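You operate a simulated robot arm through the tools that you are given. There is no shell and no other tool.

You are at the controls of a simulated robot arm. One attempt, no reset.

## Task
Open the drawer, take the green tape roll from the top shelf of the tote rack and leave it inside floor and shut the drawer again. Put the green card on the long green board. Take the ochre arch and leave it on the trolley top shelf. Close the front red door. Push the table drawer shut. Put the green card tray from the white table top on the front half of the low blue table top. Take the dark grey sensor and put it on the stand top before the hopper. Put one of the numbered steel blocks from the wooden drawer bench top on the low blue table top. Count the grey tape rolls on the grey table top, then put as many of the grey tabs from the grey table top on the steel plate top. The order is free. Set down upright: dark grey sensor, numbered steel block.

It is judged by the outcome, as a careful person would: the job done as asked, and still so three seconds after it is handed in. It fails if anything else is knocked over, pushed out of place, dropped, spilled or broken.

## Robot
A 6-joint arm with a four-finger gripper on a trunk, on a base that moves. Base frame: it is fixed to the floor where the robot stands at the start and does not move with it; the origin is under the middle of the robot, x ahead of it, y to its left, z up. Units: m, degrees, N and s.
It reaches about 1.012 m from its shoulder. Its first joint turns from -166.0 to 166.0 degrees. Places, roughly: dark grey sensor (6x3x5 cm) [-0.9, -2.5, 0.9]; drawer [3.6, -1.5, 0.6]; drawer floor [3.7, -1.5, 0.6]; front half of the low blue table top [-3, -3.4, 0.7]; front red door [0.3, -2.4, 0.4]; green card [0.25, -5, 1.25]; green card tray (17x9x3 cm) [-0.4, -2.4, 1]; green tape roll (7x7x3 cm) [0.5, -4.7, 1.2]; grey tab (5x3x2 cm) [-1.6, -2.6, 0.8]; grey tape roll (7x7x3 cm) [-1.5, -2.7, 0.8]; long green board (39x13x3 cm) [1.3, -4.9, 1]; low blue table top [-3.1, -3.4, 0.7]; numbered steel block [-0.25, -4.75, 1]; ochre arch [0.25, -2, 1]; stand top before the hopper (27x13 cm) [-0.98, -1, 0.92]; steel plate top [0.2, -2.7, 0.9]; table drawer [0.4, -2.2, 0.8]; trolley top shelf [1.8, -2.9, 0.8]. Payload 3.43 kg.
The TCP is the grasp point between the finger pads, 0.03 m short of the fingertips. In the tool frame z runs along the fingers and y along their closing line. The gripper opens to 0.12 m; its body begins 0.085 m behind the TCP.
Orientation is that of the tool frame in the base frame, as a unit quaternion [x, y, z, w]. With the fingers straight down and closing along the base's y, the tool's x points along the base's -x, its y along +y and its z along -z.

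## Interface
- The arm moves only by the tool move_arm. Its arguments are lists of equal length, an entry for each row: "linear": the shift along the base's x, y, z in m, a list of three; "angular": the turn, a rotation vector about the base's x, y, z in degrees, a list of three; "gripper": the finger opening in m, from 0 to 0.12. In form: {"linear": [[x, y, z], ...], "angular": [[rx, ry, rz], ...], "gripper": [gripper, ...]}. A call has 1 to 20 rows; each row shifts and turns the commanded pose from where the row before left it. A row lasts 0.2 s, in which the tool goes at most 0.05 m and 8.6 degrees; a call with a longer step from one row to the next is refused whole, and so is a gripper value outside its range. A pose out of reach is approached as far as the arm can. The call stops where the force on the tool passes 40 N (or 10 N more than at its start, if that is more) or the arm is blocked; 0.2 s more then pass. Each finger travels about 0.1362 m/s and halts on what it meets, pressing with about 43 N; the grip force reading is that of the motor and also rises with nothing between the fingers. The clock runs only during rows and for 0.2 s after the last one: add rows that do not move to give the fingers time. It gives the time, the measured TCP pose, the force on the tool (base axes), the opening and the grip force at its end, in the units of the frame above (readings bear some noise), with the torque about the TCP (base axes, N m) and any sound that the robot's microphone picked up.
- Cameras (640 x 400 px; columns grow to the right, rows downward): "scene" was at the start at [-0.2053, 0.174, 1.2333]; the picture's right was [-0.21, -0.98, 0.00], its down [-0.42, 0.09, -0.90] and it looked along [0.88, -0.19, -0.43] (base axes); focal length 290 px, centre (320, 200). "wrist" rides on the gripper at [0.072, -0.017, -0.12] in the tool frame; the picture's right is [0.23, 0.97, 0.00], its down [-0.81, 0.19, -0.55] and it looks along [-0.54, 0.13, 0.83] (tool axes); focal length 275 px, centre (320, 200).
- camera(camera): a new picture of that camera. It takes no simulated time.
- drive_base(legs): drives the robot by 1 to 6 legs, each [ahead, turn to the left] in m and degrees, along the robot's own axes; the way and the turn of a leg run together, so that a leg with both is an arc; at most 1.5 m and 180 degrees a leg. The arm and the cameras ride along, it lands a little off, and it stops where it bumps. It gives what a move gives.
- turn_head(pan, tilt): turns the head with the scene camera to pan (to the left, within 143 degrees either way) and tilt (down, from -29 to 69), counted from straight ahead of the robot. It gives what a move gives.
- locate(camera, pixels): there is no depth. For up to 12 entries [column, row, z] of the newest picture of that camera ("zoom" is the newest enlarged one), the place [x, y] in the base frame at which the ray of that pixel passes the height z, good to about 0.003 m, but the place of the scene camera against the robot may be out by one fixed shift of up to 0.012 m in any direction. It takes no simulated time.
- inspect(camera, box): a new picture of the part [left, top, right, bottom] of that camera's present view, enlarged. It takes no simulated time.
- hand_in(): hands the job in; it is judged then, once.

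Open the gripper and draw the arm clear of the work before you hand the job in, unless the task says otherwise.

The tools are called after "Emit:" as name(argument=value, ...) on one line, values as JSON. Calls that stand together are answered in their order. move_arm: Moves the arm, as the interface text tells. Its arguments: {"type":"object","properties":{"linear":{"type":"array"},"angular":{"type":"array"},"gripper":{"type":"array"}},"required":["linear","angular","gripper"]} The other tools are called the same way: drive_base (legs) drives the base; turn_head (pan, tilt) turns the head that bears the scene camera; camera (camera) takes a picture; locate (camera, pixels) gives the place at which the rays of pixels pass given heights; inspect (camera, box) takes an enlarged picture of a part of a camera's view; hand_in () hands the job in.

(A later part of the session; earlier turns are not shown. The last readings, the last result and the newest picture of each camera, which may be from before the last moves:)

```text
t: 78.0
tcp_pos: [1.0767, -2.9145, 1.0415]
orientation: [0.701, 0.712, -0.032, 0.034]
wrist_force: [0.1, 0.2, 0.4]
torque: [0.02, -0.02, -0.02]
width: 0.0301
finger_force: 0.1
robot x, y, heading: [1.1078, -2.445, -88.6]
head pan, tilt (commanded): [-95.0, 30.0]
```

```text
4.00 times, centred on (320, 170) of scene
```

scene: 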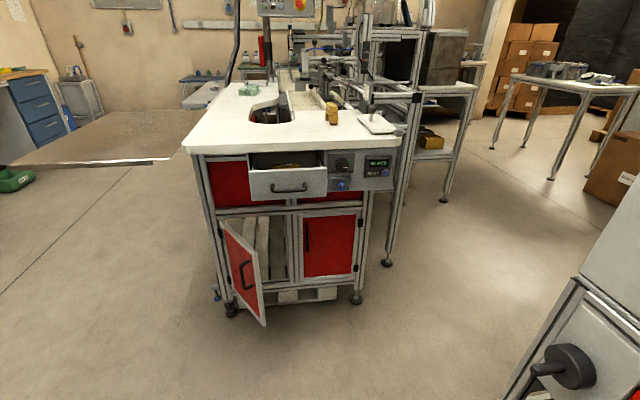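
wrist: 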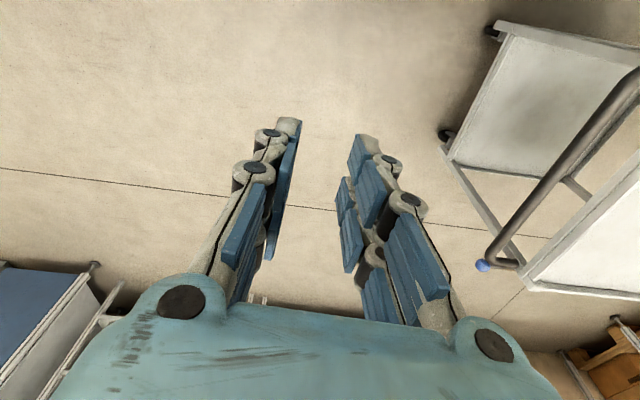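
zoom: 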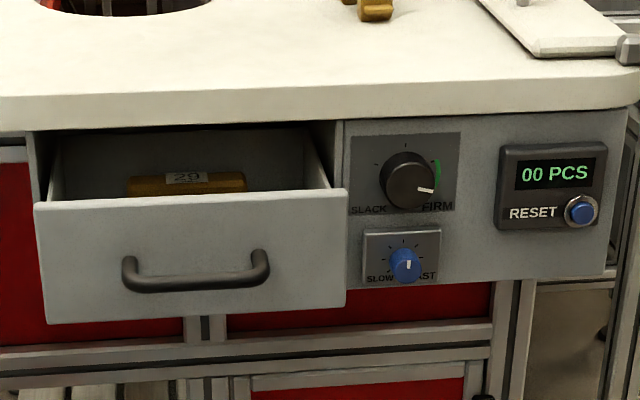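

Triangulating, the drawer front is at x≈0.465, z≈0.81–0.90, handle about (0.505,-2.17,0.85), with the panel/drawer box overhanging the legs. I swing the arm out to my right side first, leveling the tool tilt (5°).

Emit:
move_arm(linear=[[-0.04, 0.01, 0], [-0.044, 0.01, 0], [-0.044, 0.01, 0], [-0.044, 0.01, 0], [-0.044, 0.01, 0], [-0.044, 0.01, 0], [-0.044, 0.01, 0], [-0.03, 0.04, 0], [-0.02, 0.045, 0], [-0.01, 0.048, 0], [0, 0.05, 0]], angular=[[5.3, 0, 0], [0, 8, 0], [0, 8, 0], [0, 8, 0], [0, 8, 0], [0, 8, 0], [0, 8, 0], [0, 8, 0], [0, 8, 0], [0, 6, 0], [0, 0, 0]], gripper=[0.01, 0.0, 0.0, 0.0, 0.0, 0.0, 0.0, 0.0, 0.0, 0.0, 0.0])

Emit:
camera(camera="scene")

Emit:
camera(camera="wrist")

```text
t: 80.4
tcp_pos: [0.7116, -2.676, 1.0395]
orientation: [0.571, 0.588, -0.402, -0.408]
wrist_force: [0.6, 8.0, -0.4]
torque: [-0.25, -0.03, 0.67]
width: 0.0001
finger_force: 33.3
robot x, y, heading: [1.1098, -2.4444, -88.8]
head pan, tilt (commanded): [-95.0, 30.0]
```

```text
taken
```

scene: 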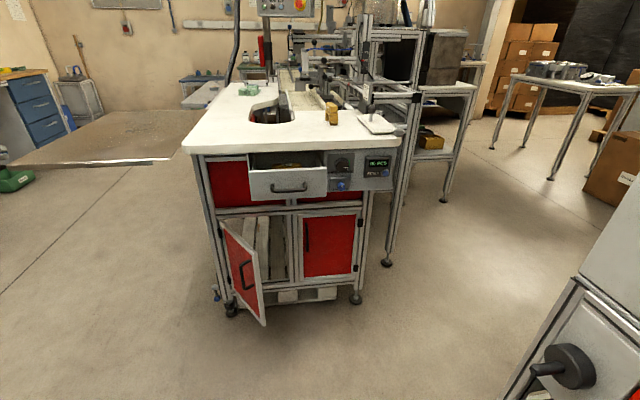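

```text
taken
```

wrist: 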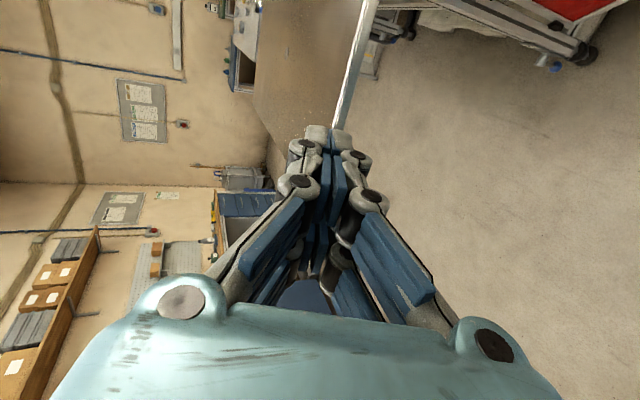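

The arm reached (0.71,-2.68,1.04) with the tool near-horizontal. I move along +y and down to in front of the drawer handle.

Emit:
move_arm(linear=[[-0.005, 0.046, -0.016], [-0.005, 0.046, -0.016], [-0.005, 0.046, -0.016], [-0.005, 0.046, -0.016], [-0.005, 0.046, -0.016], [-0.005, 0.046, -0.016], [-0.005, 0.046, -0.016], [-0.005, 0.046, -0.016], [-0.005, 0.046, -0.016], [-0.005, 0.046, -0.016], [-0.005, 0.046, -0.016]], angular=[[0, 0, 0], [0, 0, 0], [0, 0, 0], [0, 0, 0], [0, 0, 0], [0, 0, 0], [0, 0, 0], [0, 0, 0], [0, 0, 0], [0, 0, 0], [0, 0, 0]], gripper=[0, 0, 0, 0, 0, 0, 0, 0, 0, 0, 0])

Emit:
camera(camera="scene")

Emit:
camera(camera="wrist")

```text
t: 82.8
tcp_pos: [0.6592, -2.1536, 0.8681]
orientation: [0.574, 0.584, -0.402, -0.408]
wrist_force: [0.0, 0.8, -0.4]
torque: [-0.02, 0.02, 0.04]
width: 0.0
finger_force: 33.9
robot x, y, heading: [1.1126, -2.4436, -89.0]
head pan, tilt (commanded): [-95.0, 30.0]
```

```text
taken
```

scene: 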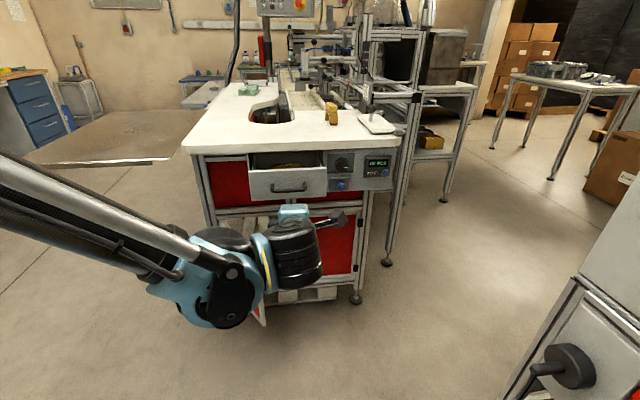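

```text
taken
```

wrist: 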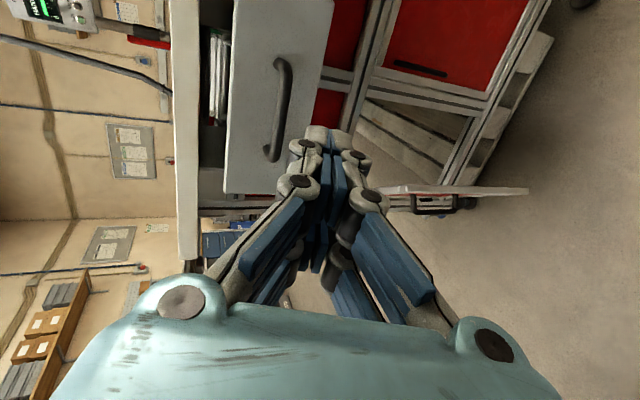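

The wrist picture shows the handle around (280,110) with the fingertips at (325,135). I locate the handle with the wrist camera at a few heights.

Emit:
locate(camera="wrist", pixels=[[283, 110, 0.85], [283, 110, 0.83], [283, 110, 0.87], [285, 65, 0.85], [270, 155, 0.85], [230, 120, 0.9], [320, 100, 0.8], [320, 100, 0.82], [325, 132, 0.85]])

Emit:
locate(camera="scene", pixels=[[345, 219, 0.86], [345, 219, 0.85], [289, 188, 0.85], [289, 188, 0.8]])

```text
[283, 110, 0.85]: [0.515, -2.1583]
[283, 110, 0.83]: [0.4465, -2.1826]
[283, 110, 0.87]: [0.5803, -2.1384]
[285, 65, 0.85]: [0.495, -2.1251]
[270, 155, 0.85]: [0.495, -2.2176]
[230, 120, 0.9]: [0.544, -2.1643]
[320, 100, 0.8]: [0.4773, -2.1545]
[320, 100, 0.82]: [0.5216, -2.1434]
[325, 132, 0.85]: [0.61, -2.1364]
```

```text
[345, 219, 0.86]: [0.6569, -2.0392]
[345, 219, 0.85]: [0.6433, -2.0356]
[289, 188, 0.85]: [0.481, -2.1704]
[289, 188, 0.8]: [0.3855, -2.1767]
```

The projected contact point is ~1 cm above and 2 cm to the +y of the handle centre, so I correct by (-0.015 y, -0.012 z) and push along -x.

Emit:
move_arm(linear=[[-0.02, -0.015, -0.012], [-0.02, 0, 0], [-0.02, 0, 0], [-0.02, 0, 0], [-0.02, 0, 0], [-0.02, 0, 0], [-0.02, 0, 0], [-0.015, 0, 0], [-0.015, 0, 0]], angular=[[0, 0, 0], [0, 0, 0], [0, 0, 0], [0, 0, 0], [0, 0, 0], [0, 0, 0], [0, 0, 0], [0, 0, 0], [0, 0, 0]], gripper=[0, 0, 0, 0, 0, 0, 0, 0, 0])

Emit:
camera(camera="wrist")

Emit:
camera(camera="scene")

```text
t: 84.8
tcp_pos: [0.4885, -2.1712, 0.854]
orientation: [0.575, 0.584, -0.402, -0.408]
wrist_force: [-0.2, 0.0, 0.6]
torque: [-0.01, 0.0, 0.03]
width: 0.0001
finger_force: 33.6
robot x, y, heading: [1.1126, -2.4439, -88.6]
head pan, tilt (commanded): [-95.0, 30.0]
```

```text
taken
```

wrist: 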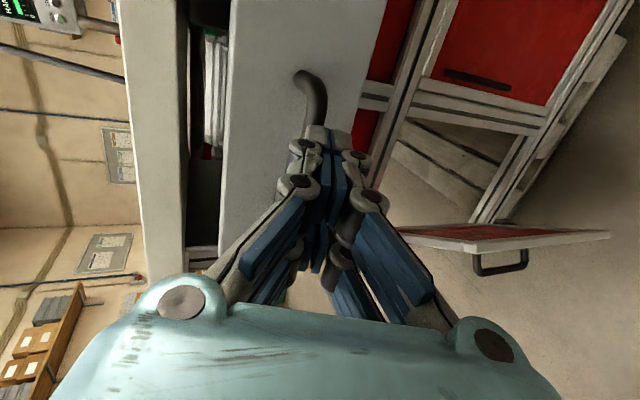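

```text
taken
```

scene: 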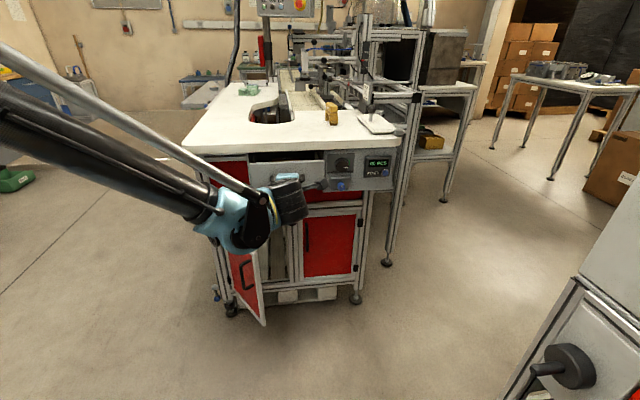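

The fingers are at the handle and the drawer's opening looks narrower. I continue pushing along -x until the force rises.

Emit:
move_arm(linear=[[-0.015, 0, 0], [-0.015, 0, 0], [-0.015, 0, 0], [-0.015, 0, 0], [-0.015, 0, 0], [-0.01, 0, 0]], angular=[[0, 0, 0], [0, 0, 0], [0, 0, 0], [0, 0, 0], [0, 0, 0], [0, 0, 0]], gripper=[0, 0, 0, 0, 0, 0])

Emit:
camera(camera="wrist")

Emit:
camera(camera="scene")

```text
t: 85.4
tcp_pos: [0.4657, -2.1573, 0.8492]
orientation: [0.579, 0.583, -0.403, -0.403]
wrist_force: [9.6, 6.6, -7.1]
torque: [0.16, -0.26, 0.06]
width: 0.0002
finger_force: 33.2
robot x, y, heading: [1.1081, -2.4433, -88.8]
head pan, tilt (commanded): [-95.0, 30.0]
stopped in row 3: the force on the tool passed its limit at 66 N (the readings are from after the stop); the commanded pose is now the measured one
```

```text
taken
```

wrist: 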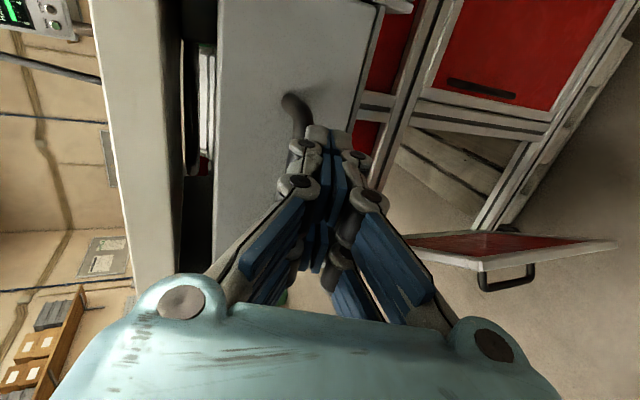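

```text
taken
```

scene: 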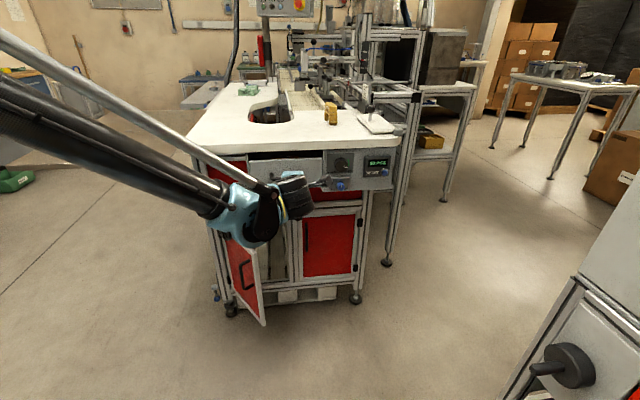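

Push stopped at 66 N; I zoom to see whether the drawer is shut.

Emit:
inspect(camera="scene", box=[240, 120, 400, 220])

Emit:
inspect(camera="wrist", box=[160, 0, 400, 150])

```text
4.00 times, centred on (320, 170) of scene
```

zoom: 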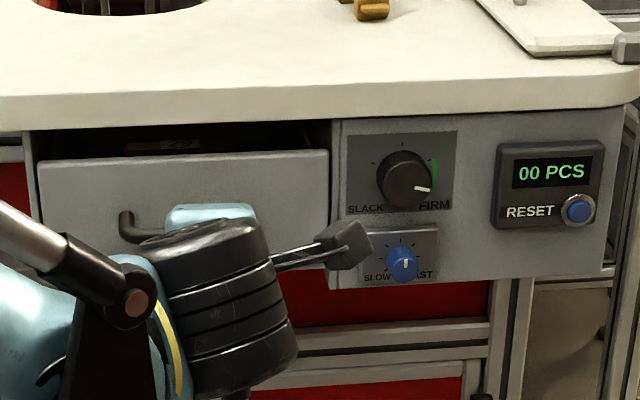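

```text
2.67 times, centred on (280, 75) of wrist
```

zoom: 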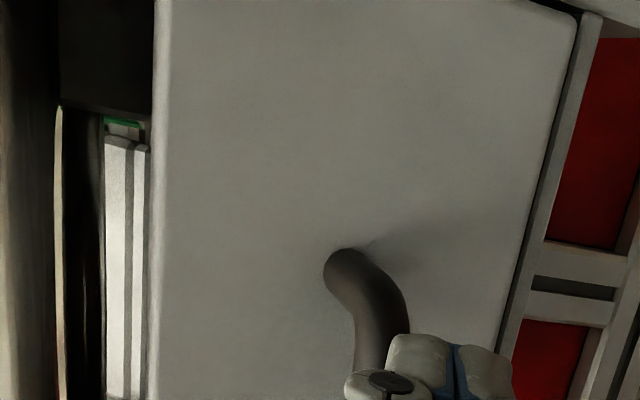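

The drawer front now sits between the frame edges. I back the gripper off to see it unobstructed.

Emit:
move_arm(linear=[[0.04, -0.005, 0], [0.045, -0.02, 0], [0.045, -0.04, 0], [0.03, -0.045, 0], [0, -0.05, 0], [0, -0.05, 0]], angular=[[0, 0, 0], [0, 0, 0], [0, 0, 0], [0, 0, 0], [0, 0, 0], [0, 0, 0]], gripper=[0, 0, 0, 0, 0, 0])

Emit:
inspect(camera="scene", box=[230, 120, 390, 220])

Emit:
camera(camera="wrist")

```text
refused: row 3 steps farther than a row can; nothing moved
```

```text
4.00 times, centred on (310, 170) of scene
```

zoom: 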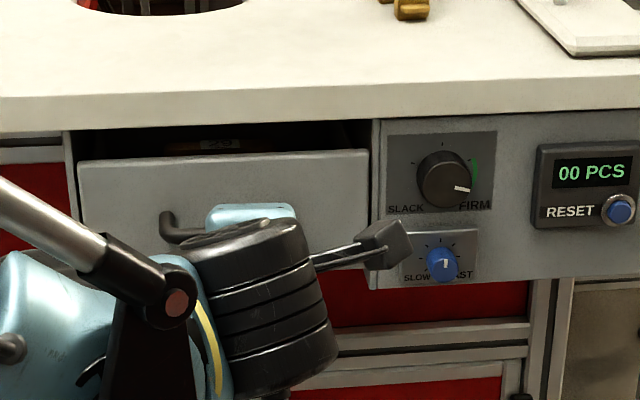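

```text
taken
```

wrist: 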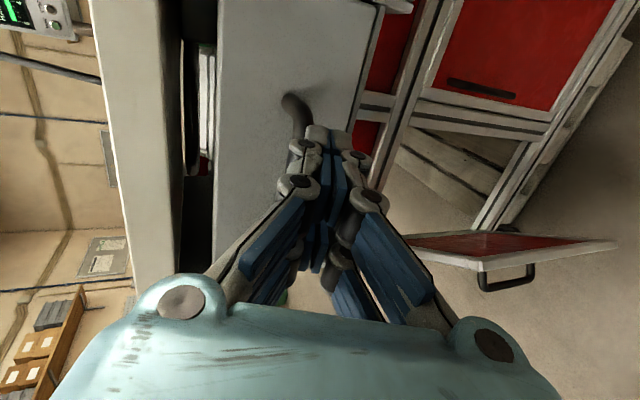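

That call was refused for a too-long step; I retreat with smaller steps.

Emit:
move_arm(linear=[[0.045, 0, 0], [0.045, -0.01, 0], [0.04, -0.02, 0], [0.03, -0.035, 0], [0, -0.048, 0], [0, -0.048, 0]], angular=[[0, 0, 0], [0, 0, 0], [0, 0, 0], [0, 0, 0], [0, 0, 0], [0, 0, 0]], gripper=[0, 0, 0, 0, 0, 0])

Emit:
inspect(camera="scene", box=[230, 120, 390, 220])

Emit:
camera(camera="scene")

```text
t: 86.8
tcp_pos: [0.6244, -2.3192, 0.849]
orientation: [0.578, 0.583, -0.404, -0.404]
wrist_force: [-0.2, 0.2, -0.4]
torque: [0.01, 0.0, 0.02]
width: 0.0
finger_force: 33.6
robot x, y, heading: [1.1101, -2.4445, -88.7]
head pan, tilt (commanded): [-95.0, 30.0]
```

```text
4.00 times, centred on (310, 170) of scene
```

zoom: 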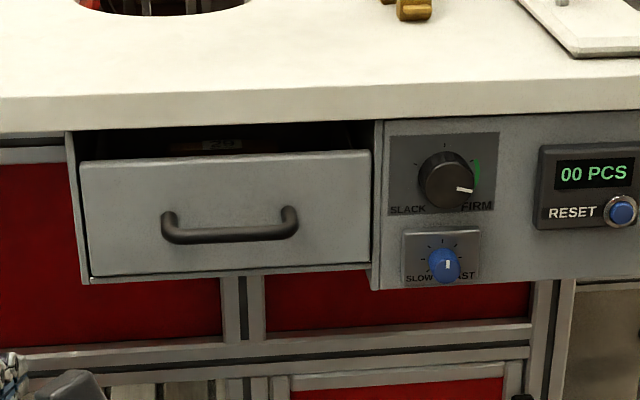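

```text
taken
```

scene: 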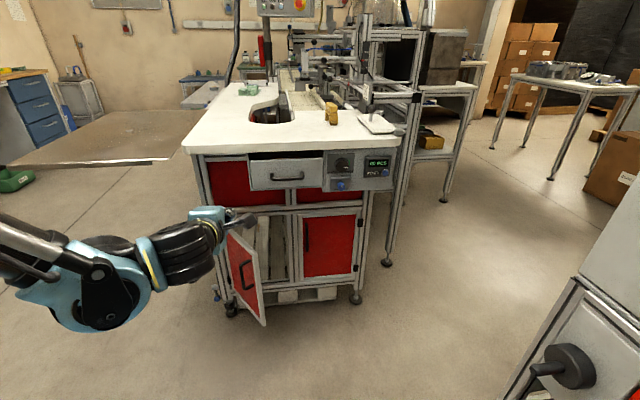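

The drawer is shut flush. Next, the red door: free edge ≈(0.39,-2.30), z 0.16–0.54, hinge ≈(0.19,-2.47). I lower the closed fingers to a spot outside the door's outer face.

Emit:
move_arm(linear=[[-0.021, -0.028, -0.03], [-0.021, -0.028, -0.03], [-0.021, -0.028, -0.03], [-0.021, -0.028, -0.03], [-0.021, -0.028, -0.03], [-0.008, 0.002, -0.04], [-0.008, 0.002, -0.04], [-0.008, 0.002, -0.04], [-0.008, 0.002, -0.04], [-0.008, 0.002, -0.04]], angular=[[0, 0, 0], [0, 0, 0], [0, 0, 0], [0, 0, 0], [0, 0, 0], [0, 0, 0], [0, 0, 0], [0, 0, 0], [0, 0, 0], [0, 0, 0]], gripper=[0, 0, 0, 0, 0, 0, 0, 0, 0, 0])

Emit:
camera(camera="scene")

Emit:
camera(camera="wrist")

```text
t: 89.0
tcp_pos: [0.3908, -2.3973, 0.6309]
orientation: [0.578, 0.584, -0.403, -0.403]
wrist_force: [0.7, 0.7, 0.2]
torque: [-0.02, 0.02, -0.02]
width: 0.0
finger_force: 33.6
out of reach, approached as far as the arm can: row 4, 5, 6, 7, 8, 9, 10
robot x, y, heading: [1.1081, -2.4484, -88.8]
head pan, tilt (commanded): [-95.0, 30.0]
```

```text
taken
```

scene: 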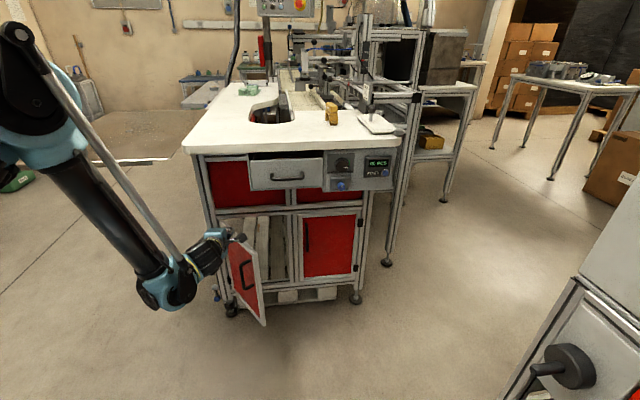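

```text
taken
```

wrist: 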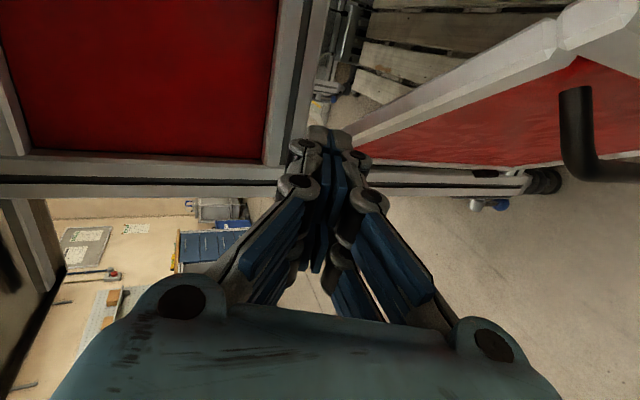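

The pose was out of reach (wrist too close to my body), so I lift the arm back and will drive ~0.35 m farther south to push from the south-east. First I raise and retract.

Emit:
move_arm(linear=[[0.02, 0, 0.045], [0.02, 0, 0.045], [0.02, 0, 0.045], [0.02, 0, 0.045], [0.02, 0, 0.045], [0.02, 0, 0.045], [0.02, 0, 0.045], [0.02, 0, 0.045]], angular=[[0, 0, 0], [0, 0, 0], [0, 0, 0], [0, 0, 0], [0, 0, 0], [0, 0, 0], [0, 0, 0], [0, 0, 0]], gripper=[0, 0, 0, 0, 0, 0, 0, 0])

Emit:
turn_head(pan=-40, tilt=30)

Emit:
camera(camera="scene")

Emit:
turn_head(pan=20, tilt=35)

Emit:
camera(camera="scene")

```text
t: 90.8
tcp_pos: [0.5526, -2.3975, 0.9896]
orientation: [0.577, 0.583, -0.404, -0.404]
wrist_force: [-0.9, 0.6, 0.5]
torque: [-0.03, -0.02, 0.03]
width: 0.0
finger_force: 33.4
robot x, y, heading: [1.108, -2.4434, -88.8]
head pan, tilt (commanded): [-95.0, 30.0]
```

```text
t: 92.1
tcp_pos: [0.5511, -2.3959, 0.9873]
orientation: [0.578, 0.583, -0.404, -0.403]
wrist_force: [1.0, 0.2, 0.2]
torque: [-0.05, 0.01, 0.0]
width: 0.0
finger_force: 33.1
robot x, y, heading: [1.11, -2.4449, -89.2]
head pan, tilt (commanded): [-40.0, 30.0]
```

```text
taken
```

scene: 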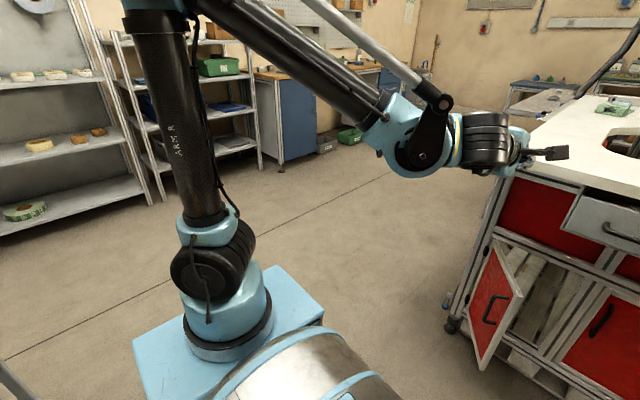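

```text
t: 93.4
tcp_pos: [0.5521, -2.3977, 0.9889]
orientation: [0.578, 0.583, -0.404, -0.404]
wrist_force: [-0.3, 0.3, 0.1]
torque: [0.01, 0.0, -0.01]
width: 0.0002
finger_force: 33.4
robot x, y, heading: [1.1106, -2.4436, -88.9]
head pan, tilt (commanded): [20.0, 35.0]
```

```text
taken
```

scene: 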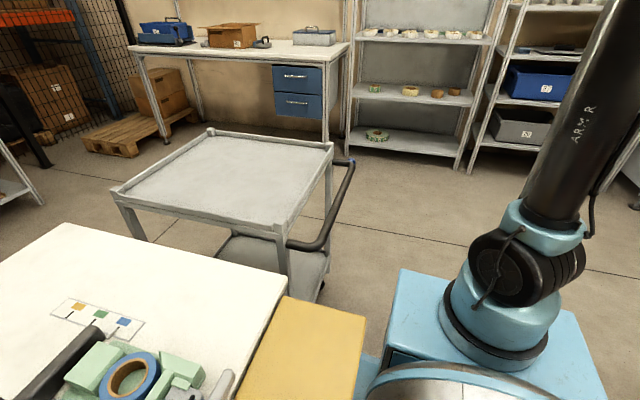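

I check the trolley handle clearance relative to my left side before driving ahead.

Emit:
locate(camera="scene", pixels=[[295, 245, 0.85], [352, 165, 0.85], [280, 225, 0.85], [320, 295, 0.1], [335, 265, 0.2], [110, 190, 0.85], [210, 132, 0.85], [333, 145, 0.85], [440, 330, 0.55], [365, 310, 0.9]])

```text
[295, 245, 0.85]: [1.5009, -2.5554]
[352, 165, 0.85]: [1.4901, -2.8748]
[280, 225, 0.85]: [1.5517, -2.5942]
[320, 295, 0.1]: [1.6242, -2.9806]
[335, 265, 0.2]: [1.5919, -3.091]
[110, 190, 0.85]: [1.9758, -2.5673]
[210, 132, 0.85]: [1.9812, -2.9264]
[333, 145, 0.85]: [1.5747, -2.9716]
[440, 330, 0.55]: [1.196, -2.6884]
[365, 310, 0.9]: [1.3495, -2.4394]
```

The trolley handle (x≈1.48) is clear but the yellow box edge (x≈1.35) is too near my mast, so I'll shift to the x≈1.0 lane. First I fold the arm to my front-right with fingers down.

Emit:
move_arm(linear=[[0.019, -0.039, 0.012], [0.019, -0.039, 0.012], [0.019, -0.039, 0.012], [0.019, -0.039, 0.012], [0.019, -0.039, 0.012], [0.019, -0.039, 0.012], [0.019, -0.039, 0.012], [0.019, -0.039, 0.012], [0.019, -0.039, 0.012]], angular=[[0, -7.8, 0], [0, -7.8, 0], [0, -7.8, 0], [0, -7.8, 0], [0, -7.8, 0], [0, -7.8, 0], [0, -7.8, 0], [0, -7.8, 0], [0, -7.8, 0]], gripper=[0, 0, 0, 0, 0, 0, 0, 0, 0])

Emit:
camera(camera="scene")

```text
t: 95.4
tcp_pos: [0.7255, -2.7481, 1.0981]
orientation: [0.706, 0.708, 0.002, 0.005]
wrist_force: [0.4, -0.5, -0.5]
torque: [-0.04, 0.02, 0.02]
width: 0.0
finger_force: 33.8
robot x, y, heading: [1.1113, -2.4472, -88.7]
head pan, tilt (commanded): [20.0, 35.0]
```

```text
taken
```

scene: 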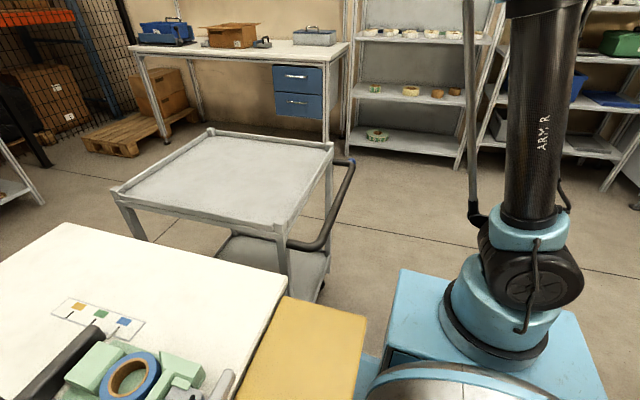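

Before reversing, I look back-right toward the cabinet's south face for things in the way.

Emit:
turn_head(pan=-140, tilt=40)

Emit:
camera(camera="scene")

Emit:
turn_head(pan=143, tilt=45)

Emit:
camera(camera="scene")

```text
t: 97.8
tcp_pos: [0.7248, -2.7479, 1.0978]
orientation: [0.706, 0.708, 0.001, 0.005]
wrist_force: [-0.4, 0.8, -0.8]
torque: [-0.01, 0.0, -0.01]
width: 0.0
finger_force: 33.0
robot x, y, heading: [1.1121, -2.4443, -89.0]
head pan, tilt (commanded): [-140.0, 40.0]
```

```text
taken
```

scene: 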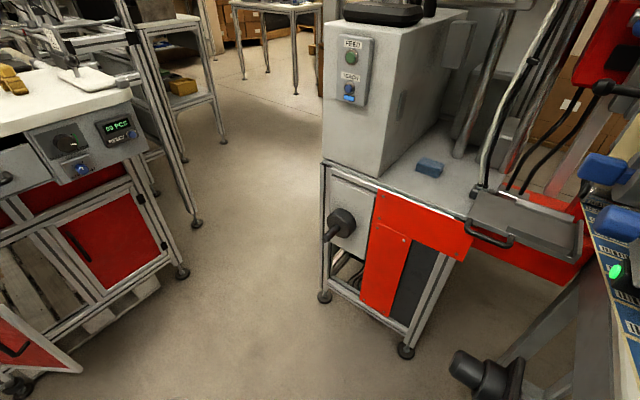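

```text
t: 101.7
tcp_pos: [0.7254, -2.7468, 1.0976]
orientation: [0.706, 0.708, 0.0, 0.004]
wrist_force: [-0.1, 0.3, -0.8]
torque: [0.04, 0.01, 0.0]
width: 0.0002
finger_force: 33.5
robot x, y, heading: [1.1104, -2.4455, -88.7]
head pan, tilt (commanded): [143.0, 45.0]
```

```text
taken
```

scene: 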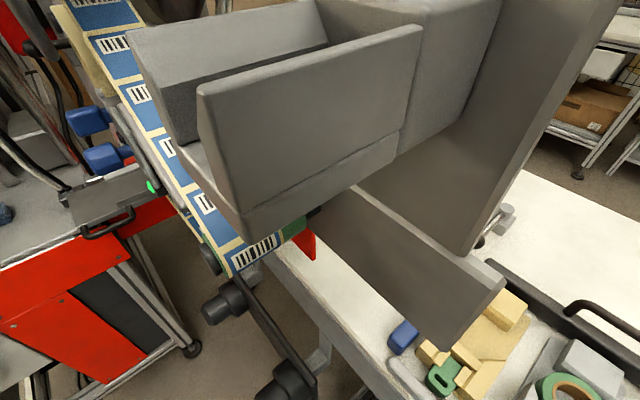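

I need positions of the cabinet's south foot, black knobs and handle; I return to pan -140 and locate them.

Emit:
turn_head(pan=-140, tilt=40)

Emit:
camera(camera="scene")

Emit:
locate(camera="scene", pixels=[[405, 352, 0.0], [325, 297, 0.0], [181, 272, 0.0], [197, 222, 0.0], [455, 365, 0.9], [455, 365, 0.7], [335, 232, 0.6], [500, 243, 0.8], [468, 255, 0.7], [580, 255, 0.8], [410, 325, 0.1]])

```text
t: 105.6
tcp_pos: [0.7238, -2.7474, 1.0966]
orientation: [0.706, 0.708, 0.0, 0.004]
wrist_force: [0.2, 0.3, 0.0]
torque: [0.01, -0.02, -0.01]
width: 0.0
finger_force: 33.3
robot x, y, heading: [1.1045, -2.446, -88.5]
head pan, tilt (commanded): [-140.0, 40.0]
```

```text
taken
```

scene: 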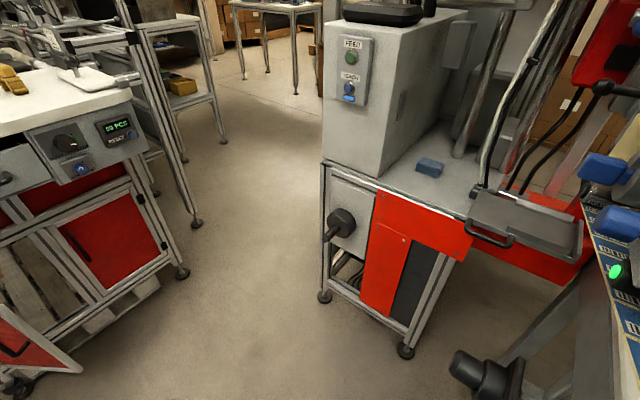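

```text
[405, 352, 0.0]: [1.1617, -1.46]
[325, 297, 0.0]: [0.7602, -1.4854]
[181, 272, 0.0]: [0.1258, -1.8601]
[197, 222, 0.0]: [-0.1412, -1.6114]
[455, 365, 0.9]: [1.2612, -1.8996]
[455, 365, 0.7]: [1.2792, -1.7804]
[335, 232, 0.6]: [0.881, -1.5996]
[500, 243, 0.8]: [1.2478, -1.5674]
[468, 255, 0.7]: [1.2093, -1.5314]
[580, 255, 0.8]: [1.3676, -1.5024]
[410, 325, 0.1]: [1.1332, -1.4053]
```

The machine parts near my mast (black knob ≈(1.26,-1.85), applicator) limit reversing. I shuffle sideways in small steps: turn left, reverse a little, turn right, go ahead.

Emit:
drive_base(legs=[[0, 15], [-0.1, 0], [0, -15], [0.1, 0]])

```text
t: 109.5
tcp_pos: [0.6969, -2.752, 1.0979]
orientation: [0.706, 0.708, 0.001, 0.005]
wrist_force: [-0.2, 1.1, 0.4]
torque: [-0.01, 0.03, 0.0]
width: 0.0001
finger_force: 33.5
robot x, y, heading: [1.0862, -2.4463, -89.3]
head pan, tilt (commanded): [-140.0, 40.0]
```

Gained 2.5 cm as planned. I repeat with larger reverse steps to end near (0.98,-2.14).

Emit:
drive_base(legs=[[0, 18], [-0.16, 0], [0, -18]])

Emit:
drive_base(legs=[[0, 18], [-0.16, 0], [0, -18]])

Emit:
turn_head(pan=-95, tilt=25)

Emit:
camera(camera="scene")

Emit:
inspect(camera="scene", box=[230, 80, 470, 230])

```text
t: 113.1
tcp_pos: [0.6452, -2.588, 1.1007]
orientation: [0.706, 0.708, -0.003, 0.009]
wrist_force: [0.2, 0.1, 0.3]
torque: [-0.01, -0.01, 0.0]
width: 0.0
finger_force: 33.2
robot x, y, heading: [1.033, -2.2976, -89.2]
head pan, tilt (commanded): [-140.0, 40.0]
```

```text
t: 116.8
tcp_pos: [0.5931, -2.4235, 1.1044]
orientation: [0.705, 0.709, -0.008, 0.013]
wrist_force: [-0.1, -0.2, -1.6]
torque: [0.01, -0.01, 0.01]
width: 0.0
finger_force: 33.5
robot x, y, heading: [0.9811, -2.1462, -88.9]
head pan, tilt (commanded): [-140.0, 40.0]
```

```text
t: 117.9
tcp_pos: [0.5934, -2.4112, 1.1083]
orientation: [0.706, 0.708, -0.011, 0.017]
wrist_force: [0.4, 0.7, 0.7]
torque: [-0.01, 0.0, 0.0]
width: 0.0001
finger_force: 33.6
robot x, y, heading: [0.9837, -2.1493, -88.7]
head pan, tilt (commanded): [-95.0, 25.0]
```

```text
taken
```

scene: 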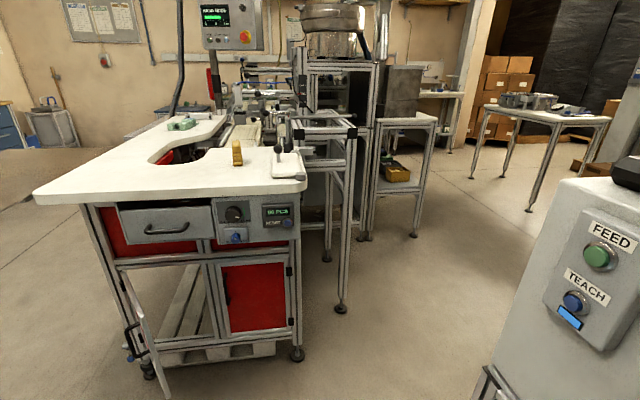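

```text
2.67 times, centred on (350, 155) of scene
```

zoom: 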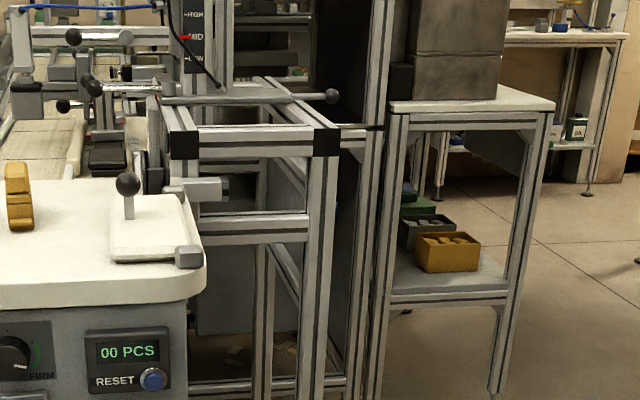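

Now at (0.98,-2.15). The arch is seen edge-on at (237,152). I zoom on it and on the drawer, and locate it at several heights.

Emit:
inspect(camera="scene", box=[180, 110, 300, 185])

Emit:
locate(camera="scene", pixels=[[237, 140, 1.05], [237, 140, 1.0], [237, 165, 0.95], [237, 165, 0.9], [307, 178, 0.95], [307, 178, 0.9], [35, 192, 0.95], [35, 192, 0.9]])

Emit:
inspect(camera="scene", box=[80, 180, 240, 280])

```text
5.33 times, centred on (240, 148) of scene
```

zoom: 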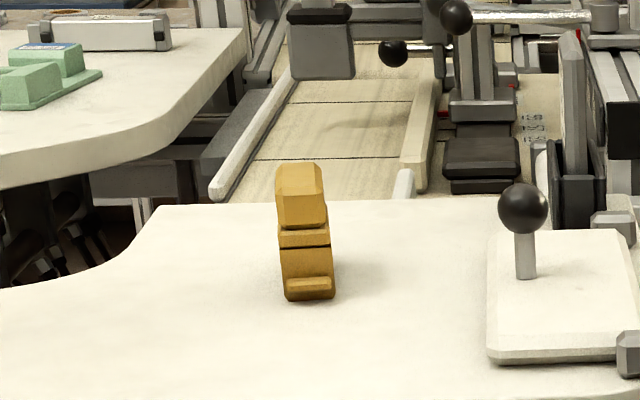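

```text
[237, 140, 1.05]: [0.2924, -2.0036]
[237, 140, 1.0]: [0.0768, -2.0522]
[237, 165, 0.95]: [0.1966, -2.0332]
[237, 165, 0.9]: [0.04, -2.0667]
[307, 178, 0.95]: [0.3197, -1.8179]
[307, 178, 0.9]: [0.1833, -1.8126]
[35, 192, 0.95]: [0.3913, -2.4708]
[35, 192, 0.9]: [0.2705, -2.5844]
```

```text
4.00 times, centred on (160, 230) of scene
```

zoom: 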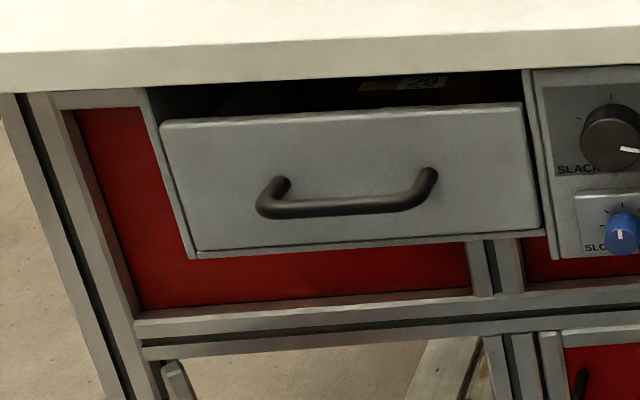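

The drawer sits flush in its frame. Now I carry the open gripper to above the arch at about (0.25,-2.02), turning the tool -90° about z so fingers close along y.

Emit:
move_arm(linear=[[-0.028, 0.032, 0.003], [-0.028, 0.032, 0.003], [-0.028, 0.032, 0.003], [-0.028, 0.032, 0.003], [-0.028, 0.032, 0.003], [-0.028, 0.032, 0.003], [-0.028, 0.032, 0.003], [-0.028, 0.032, 0.003], [-0.028, 0.032, 0.003], [-0.028, 0.032, 0.003], [-0.028, 0.032, 0.003], [-0.01, 0.02, 0]], angular=[[2.3, 0.5, -7], [0, 0, -7.6], [0, 0, -7.6], [0, 0, -7.6], [0, 0, -7.6], [0, 0, -7.6], [0, 0, -7.6], [0, 0, -7.6], [0, 0, -7.6], [0, 0, -7.6], [0, 0, -7.6], [0, 0, -7.0]], gripper=[0.02, 0.04, 0.06, 0.07, 0.07, 0.07, 0.07, 0.07, 0.07, 0.07, 0.07, 0.07])

Emit:
camera(camera="wrist")

Emit:
camera(camera="scene")

```text
t: 120.5
tcp_pos: [0.275, -2.0377, 1.1394]
orientation: [1.0, 0.0, -0.002, -0.002]
wrist_force: [0.1, -0.6, 0.0]
torque: [0.04, 0.02, -0.01]
width: 0.07
finger_force: 0.1
robot x, y, heading: [0.9825, -2.1458, -88.9]
head pan, tilt (commanded): [-95.0, 25.0]
```

```text
taken
```

wrist: 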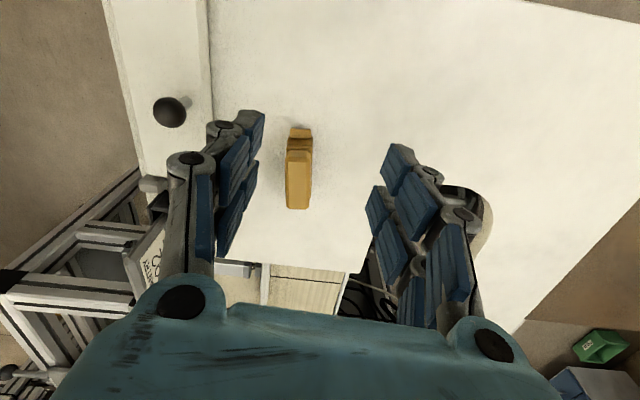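

```text
taken
```

scene: 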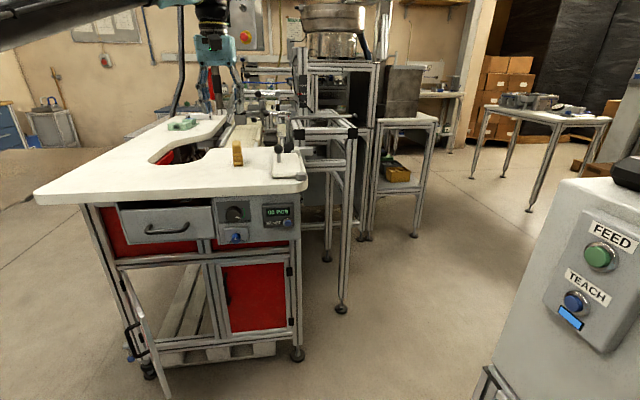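

The arch is between the fingers in the wrist view, at about (298,170). I zoom for detail and locate.

Emit:
inspect(camera="wrist", box=[240, 100, 400, 220])

Emit:
locate(camera="wrist", pixels=[[299, 155, 1.04], [299, 207, 1.04], [299, 155, 1.0], [299, 207, 1.0], [288, 180, 1.04], [310, 180, 1.04], [299, 130, 0.95], [299, 130, 0.98], [450, 190, 0.95]])

```text
3.33 times, centred on (320, 160) of wrist
```

zoom: 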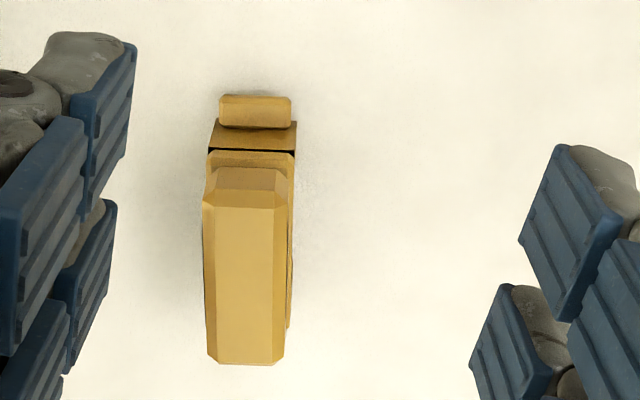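

```text
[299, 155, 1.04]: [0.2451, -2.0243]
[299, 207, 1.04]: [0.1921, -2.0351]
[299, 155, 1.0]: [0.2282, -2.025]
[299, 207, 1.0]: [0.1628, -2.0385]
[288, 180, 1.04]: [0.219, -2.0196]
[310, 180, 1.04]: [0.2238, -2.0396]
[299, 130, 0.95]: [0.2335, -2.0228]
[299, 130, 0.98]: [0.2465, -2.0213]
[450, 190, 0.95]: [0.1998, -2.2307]
```

Triangulated: arch top z≈1.04, table top ≈0.96, centre (0.22,-2.03). I move over it and descend to TCP z≈1.02.

Emit:
move_arm(linear=[[-0.028, 0.004, 0], [-0.028, 0.004, 0], [0, 0, -0.04], [0, 0, -0.04], [0, 0, -0.039], [0, 0, 0]], angular=[[0, 0, 0], [0, 0, 0], [0, 0, 0], [0, 0, 0], [0, 0, 0], [0, 0, 0]], gripper=[0.07, 0.07, 0.07, 0.07, 0.07, 0.07])

Emit:
camera(camera="wrist")

Emit:
inspect(camera="scene", box=[160, 90, 320, 190])

```text
t: 121.9
tcp_pos: [0.2177, -2.0315, 1.0232]
orientation: [1.0, 0.002, -0.001, -0.002]
wrist_force: [0.5, 0.0, -0.9]
torque: [-0.04, -0.01, 0.03]
width: 0.0699
finger_force: 0.1
robot x, y, heading: [0.9834, -2.1426, -88.9]
head pan, tilt (commanded): [-95.0, 25.0]
```

```text
taken
```

wrist: 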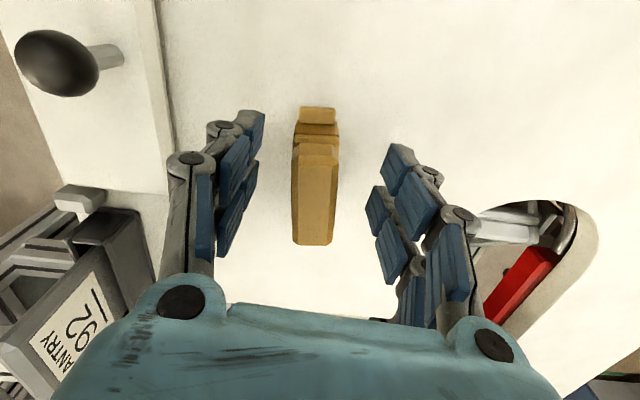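

```text
4.00 times, centred on (240, 140) of scene
```

zoom: 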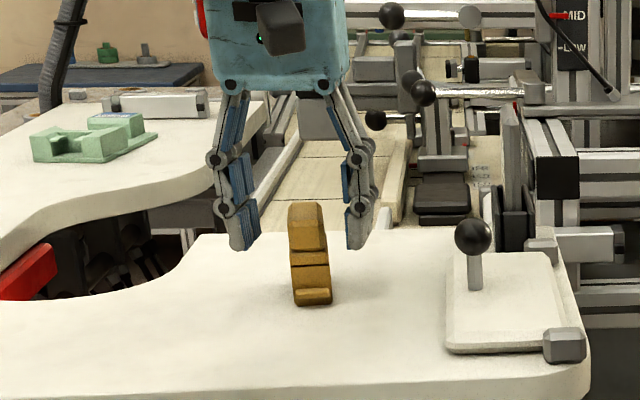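

The TCP (projected at (320,191)) is centred on the arch's bar. I close the fingers.

Emit:
move_arm(linear=[[0, 0, 0], [0, 0, 0], [0, 0, 0], [0, 0, 0]], angular=[[0, 0, 0], [0, 0, 0], [0, 0, 0], [0, 0, 0]], gripper=[0.04, 0.01, 0.0, 0.0])

Emit:
camera(camera="wrist")

```text
t: 122.9
tcp_pos: [0.218, -2.031, 1.021]
orientation: [1.0, 0.002, -0.001, -0.002]
wrist_force: [-1.0, 0.1, -0.2]
torque: [0.0, 0.02, 0.02]
width: 0.0251
finger_force: 43.0
robot x, y, heading: [0.983, -2.1478, -89.0]
head pan, tilt (commanded): [-95.0, 25.0]
```

```text
taken
```

wrist: 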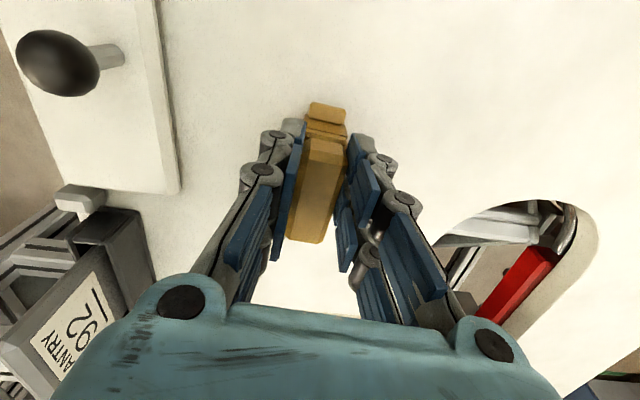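

Gripped (width 0.025, 43 N). I lift and draw the arm back toward the front-right for driving.

Emit:
move_arm(linear=[[0, 0, 0.03], [0, 0, 0.04], [0, 0, 0.04], [0.03, -0.02, 0.03], [0.04, -0.03, 0], [0.04, -0.03, 0], [0.04, -0.03, 0], [0.04, -0.03, 0], [0.04, -0.03, 0], [0.03, -0.04, 0], [0.03, -0.04, 0], [0.03, -0.04, 0], [0.03, -0.04, 0], [0.03, -0.04, 0]], angular=[[0, 0, 0], [0, 0, 0], [0, 0, 0], [0, 0, 0], [0, 0, 0], [0, 0, 8], [0, 0, 8], [0, 0, 8], [0, 0, 8], [0, 0, 8], [0, 0, 8], [0, 0, 8], [0, 0, 8], [0, 0, 8]], gripper=[0, 0, 0, 0, 0, 0, 0, 0, 0, 0, 0, 0, 0, 0])

Emit:
camera(camera="wrist")

Emit:
camera(camera="scene")

```text
t: 125.9
tcp_pos: [0.6017, -2.4004, 1.1592]
orientation: [0.807, 0.59, -0.002, -0.001]
wrist_force: [-0.3, 0.9, -0.2]
torque: [-0.01, -0.02, -0.02]
width: 0.0
finger_force: 33.5
robot x, y, heading: [0.9773, -2.1483, -89.2]
head pan, tilt (commanded): [-95.0, 25.0]
```

```text
taken
```

wrist: 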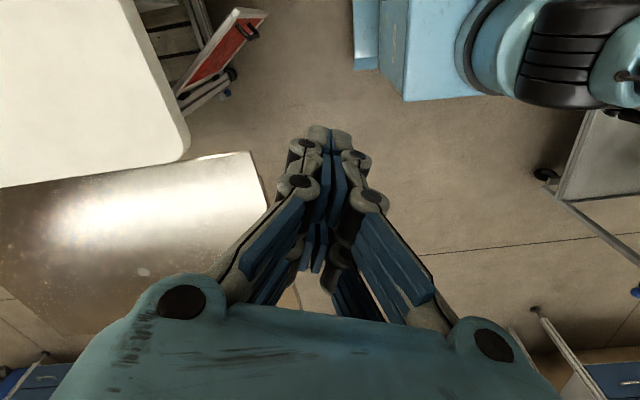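

```text
taken
```

scene: 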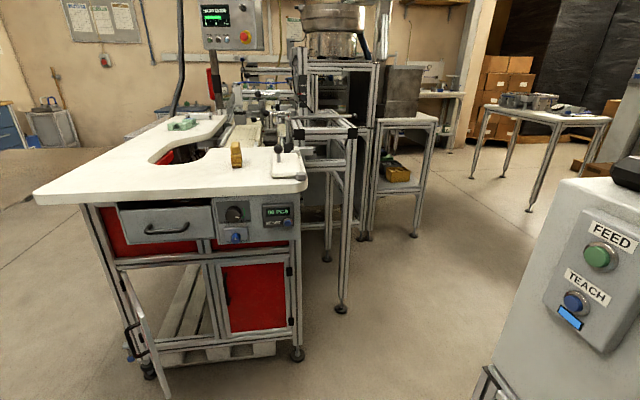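

The arch slipped out (width 0) and is still on the table. I zoom to check its state.

Emit:
inspect(camera="scene", box=[180, 110, 300, 185])

```text
5.33 times, centred on (240, 148) of scene
```

zoom: 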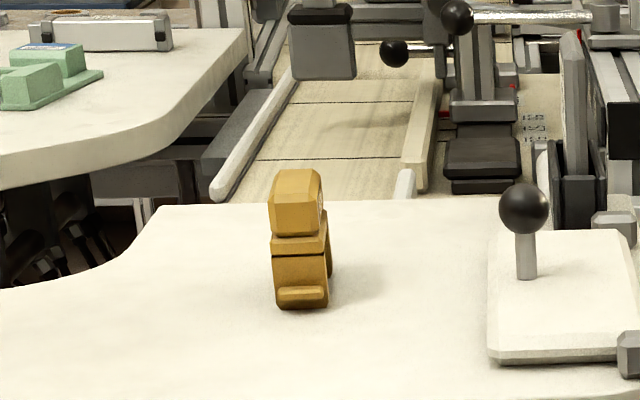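

It still stands upright, slightly turned. The wrist image axes are rotated ~13° to the tool, so my grip was misaligned in yaw. I go back above it and measure its yaw with locate.

Emit:
move_arm(linear=[[-0.03, 0.04, 0], [-0.03, 0.04, 0], [-0.03, 0.04, 0], [-0.03, 0.04, 0], [-0.03, 0.04, 0], [-0.035, 0.033, 0], [-0.035, 0.033, 0], [-0.035, 0.033, 0], [-0.035, 0.033, 0], [-0.035, 0.03, 0]], angular=[[0, 0, -8], [0, 0, -8], [0, 0, -8], [0, 0, -8], [0, 0, -8], [0, 0, -8], [0, 0, -8], [0, 0, -8], [0, 0, -8], [0, 0, 0]], gripper=[0.02, 0.04, 0.06, 0.07, 0.07, 0.07, 0.07, 0.07, 0.07, 0.07])

Emit:
camera(camera="wrist")

Emit:
inspect(camera="wrist", box=[240, 100, 400, 220])

```text
t: 128.1
tcp_pos: [0.278, -2.0393, 1.1615]
orientation: [1.0, 0.001, -0.002, -0.002]
wrist_force: [1.1, -1.8, 1.3]
torque: [0.13, 0.1, 0.01]
width: 0.07
finger_force: 0.1
robot x, y, heading: [0.9803, -2.1476, -89.1]
head pan, tilt (commanded): [-95.0, 25.0]
```

```text
taken
```

wrist: 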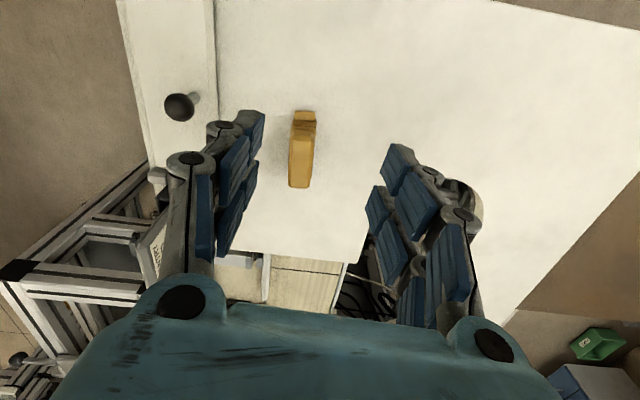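

```text
3.33 times, centred on (320, 160) of wrist
```

zoom: 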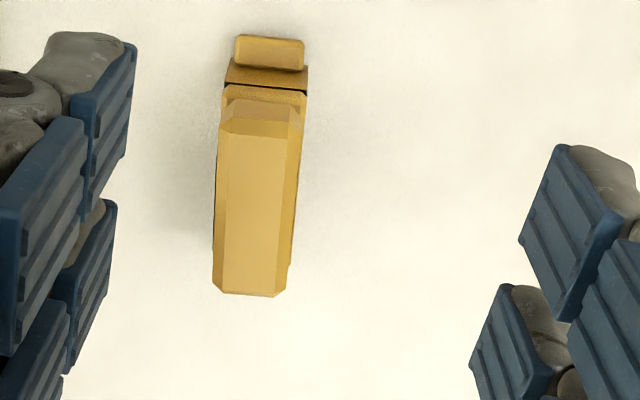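

I locate the top block's corners in the zoom picture at z=1.039.

Emit:
locate(camera="zoom", pixels=[[230, 103, 1.035], [303, 110, 1.035], [213, 290, 1.035], [283, 293, 1.035], [236, 37, 0.98], [304, 42, 0.98], [225, 65, 0.97], [308, 70, 0.97]])

```text
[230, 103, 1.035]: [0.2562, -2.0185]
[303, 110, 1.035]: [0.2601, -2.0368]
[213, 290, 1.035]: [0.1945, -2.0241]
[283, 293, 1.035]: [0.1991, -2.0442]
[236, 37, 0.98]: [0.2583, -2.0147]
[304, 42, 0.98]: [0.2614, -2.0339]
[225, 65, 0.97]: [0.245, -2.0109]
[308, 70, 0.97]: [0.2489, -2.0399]
```

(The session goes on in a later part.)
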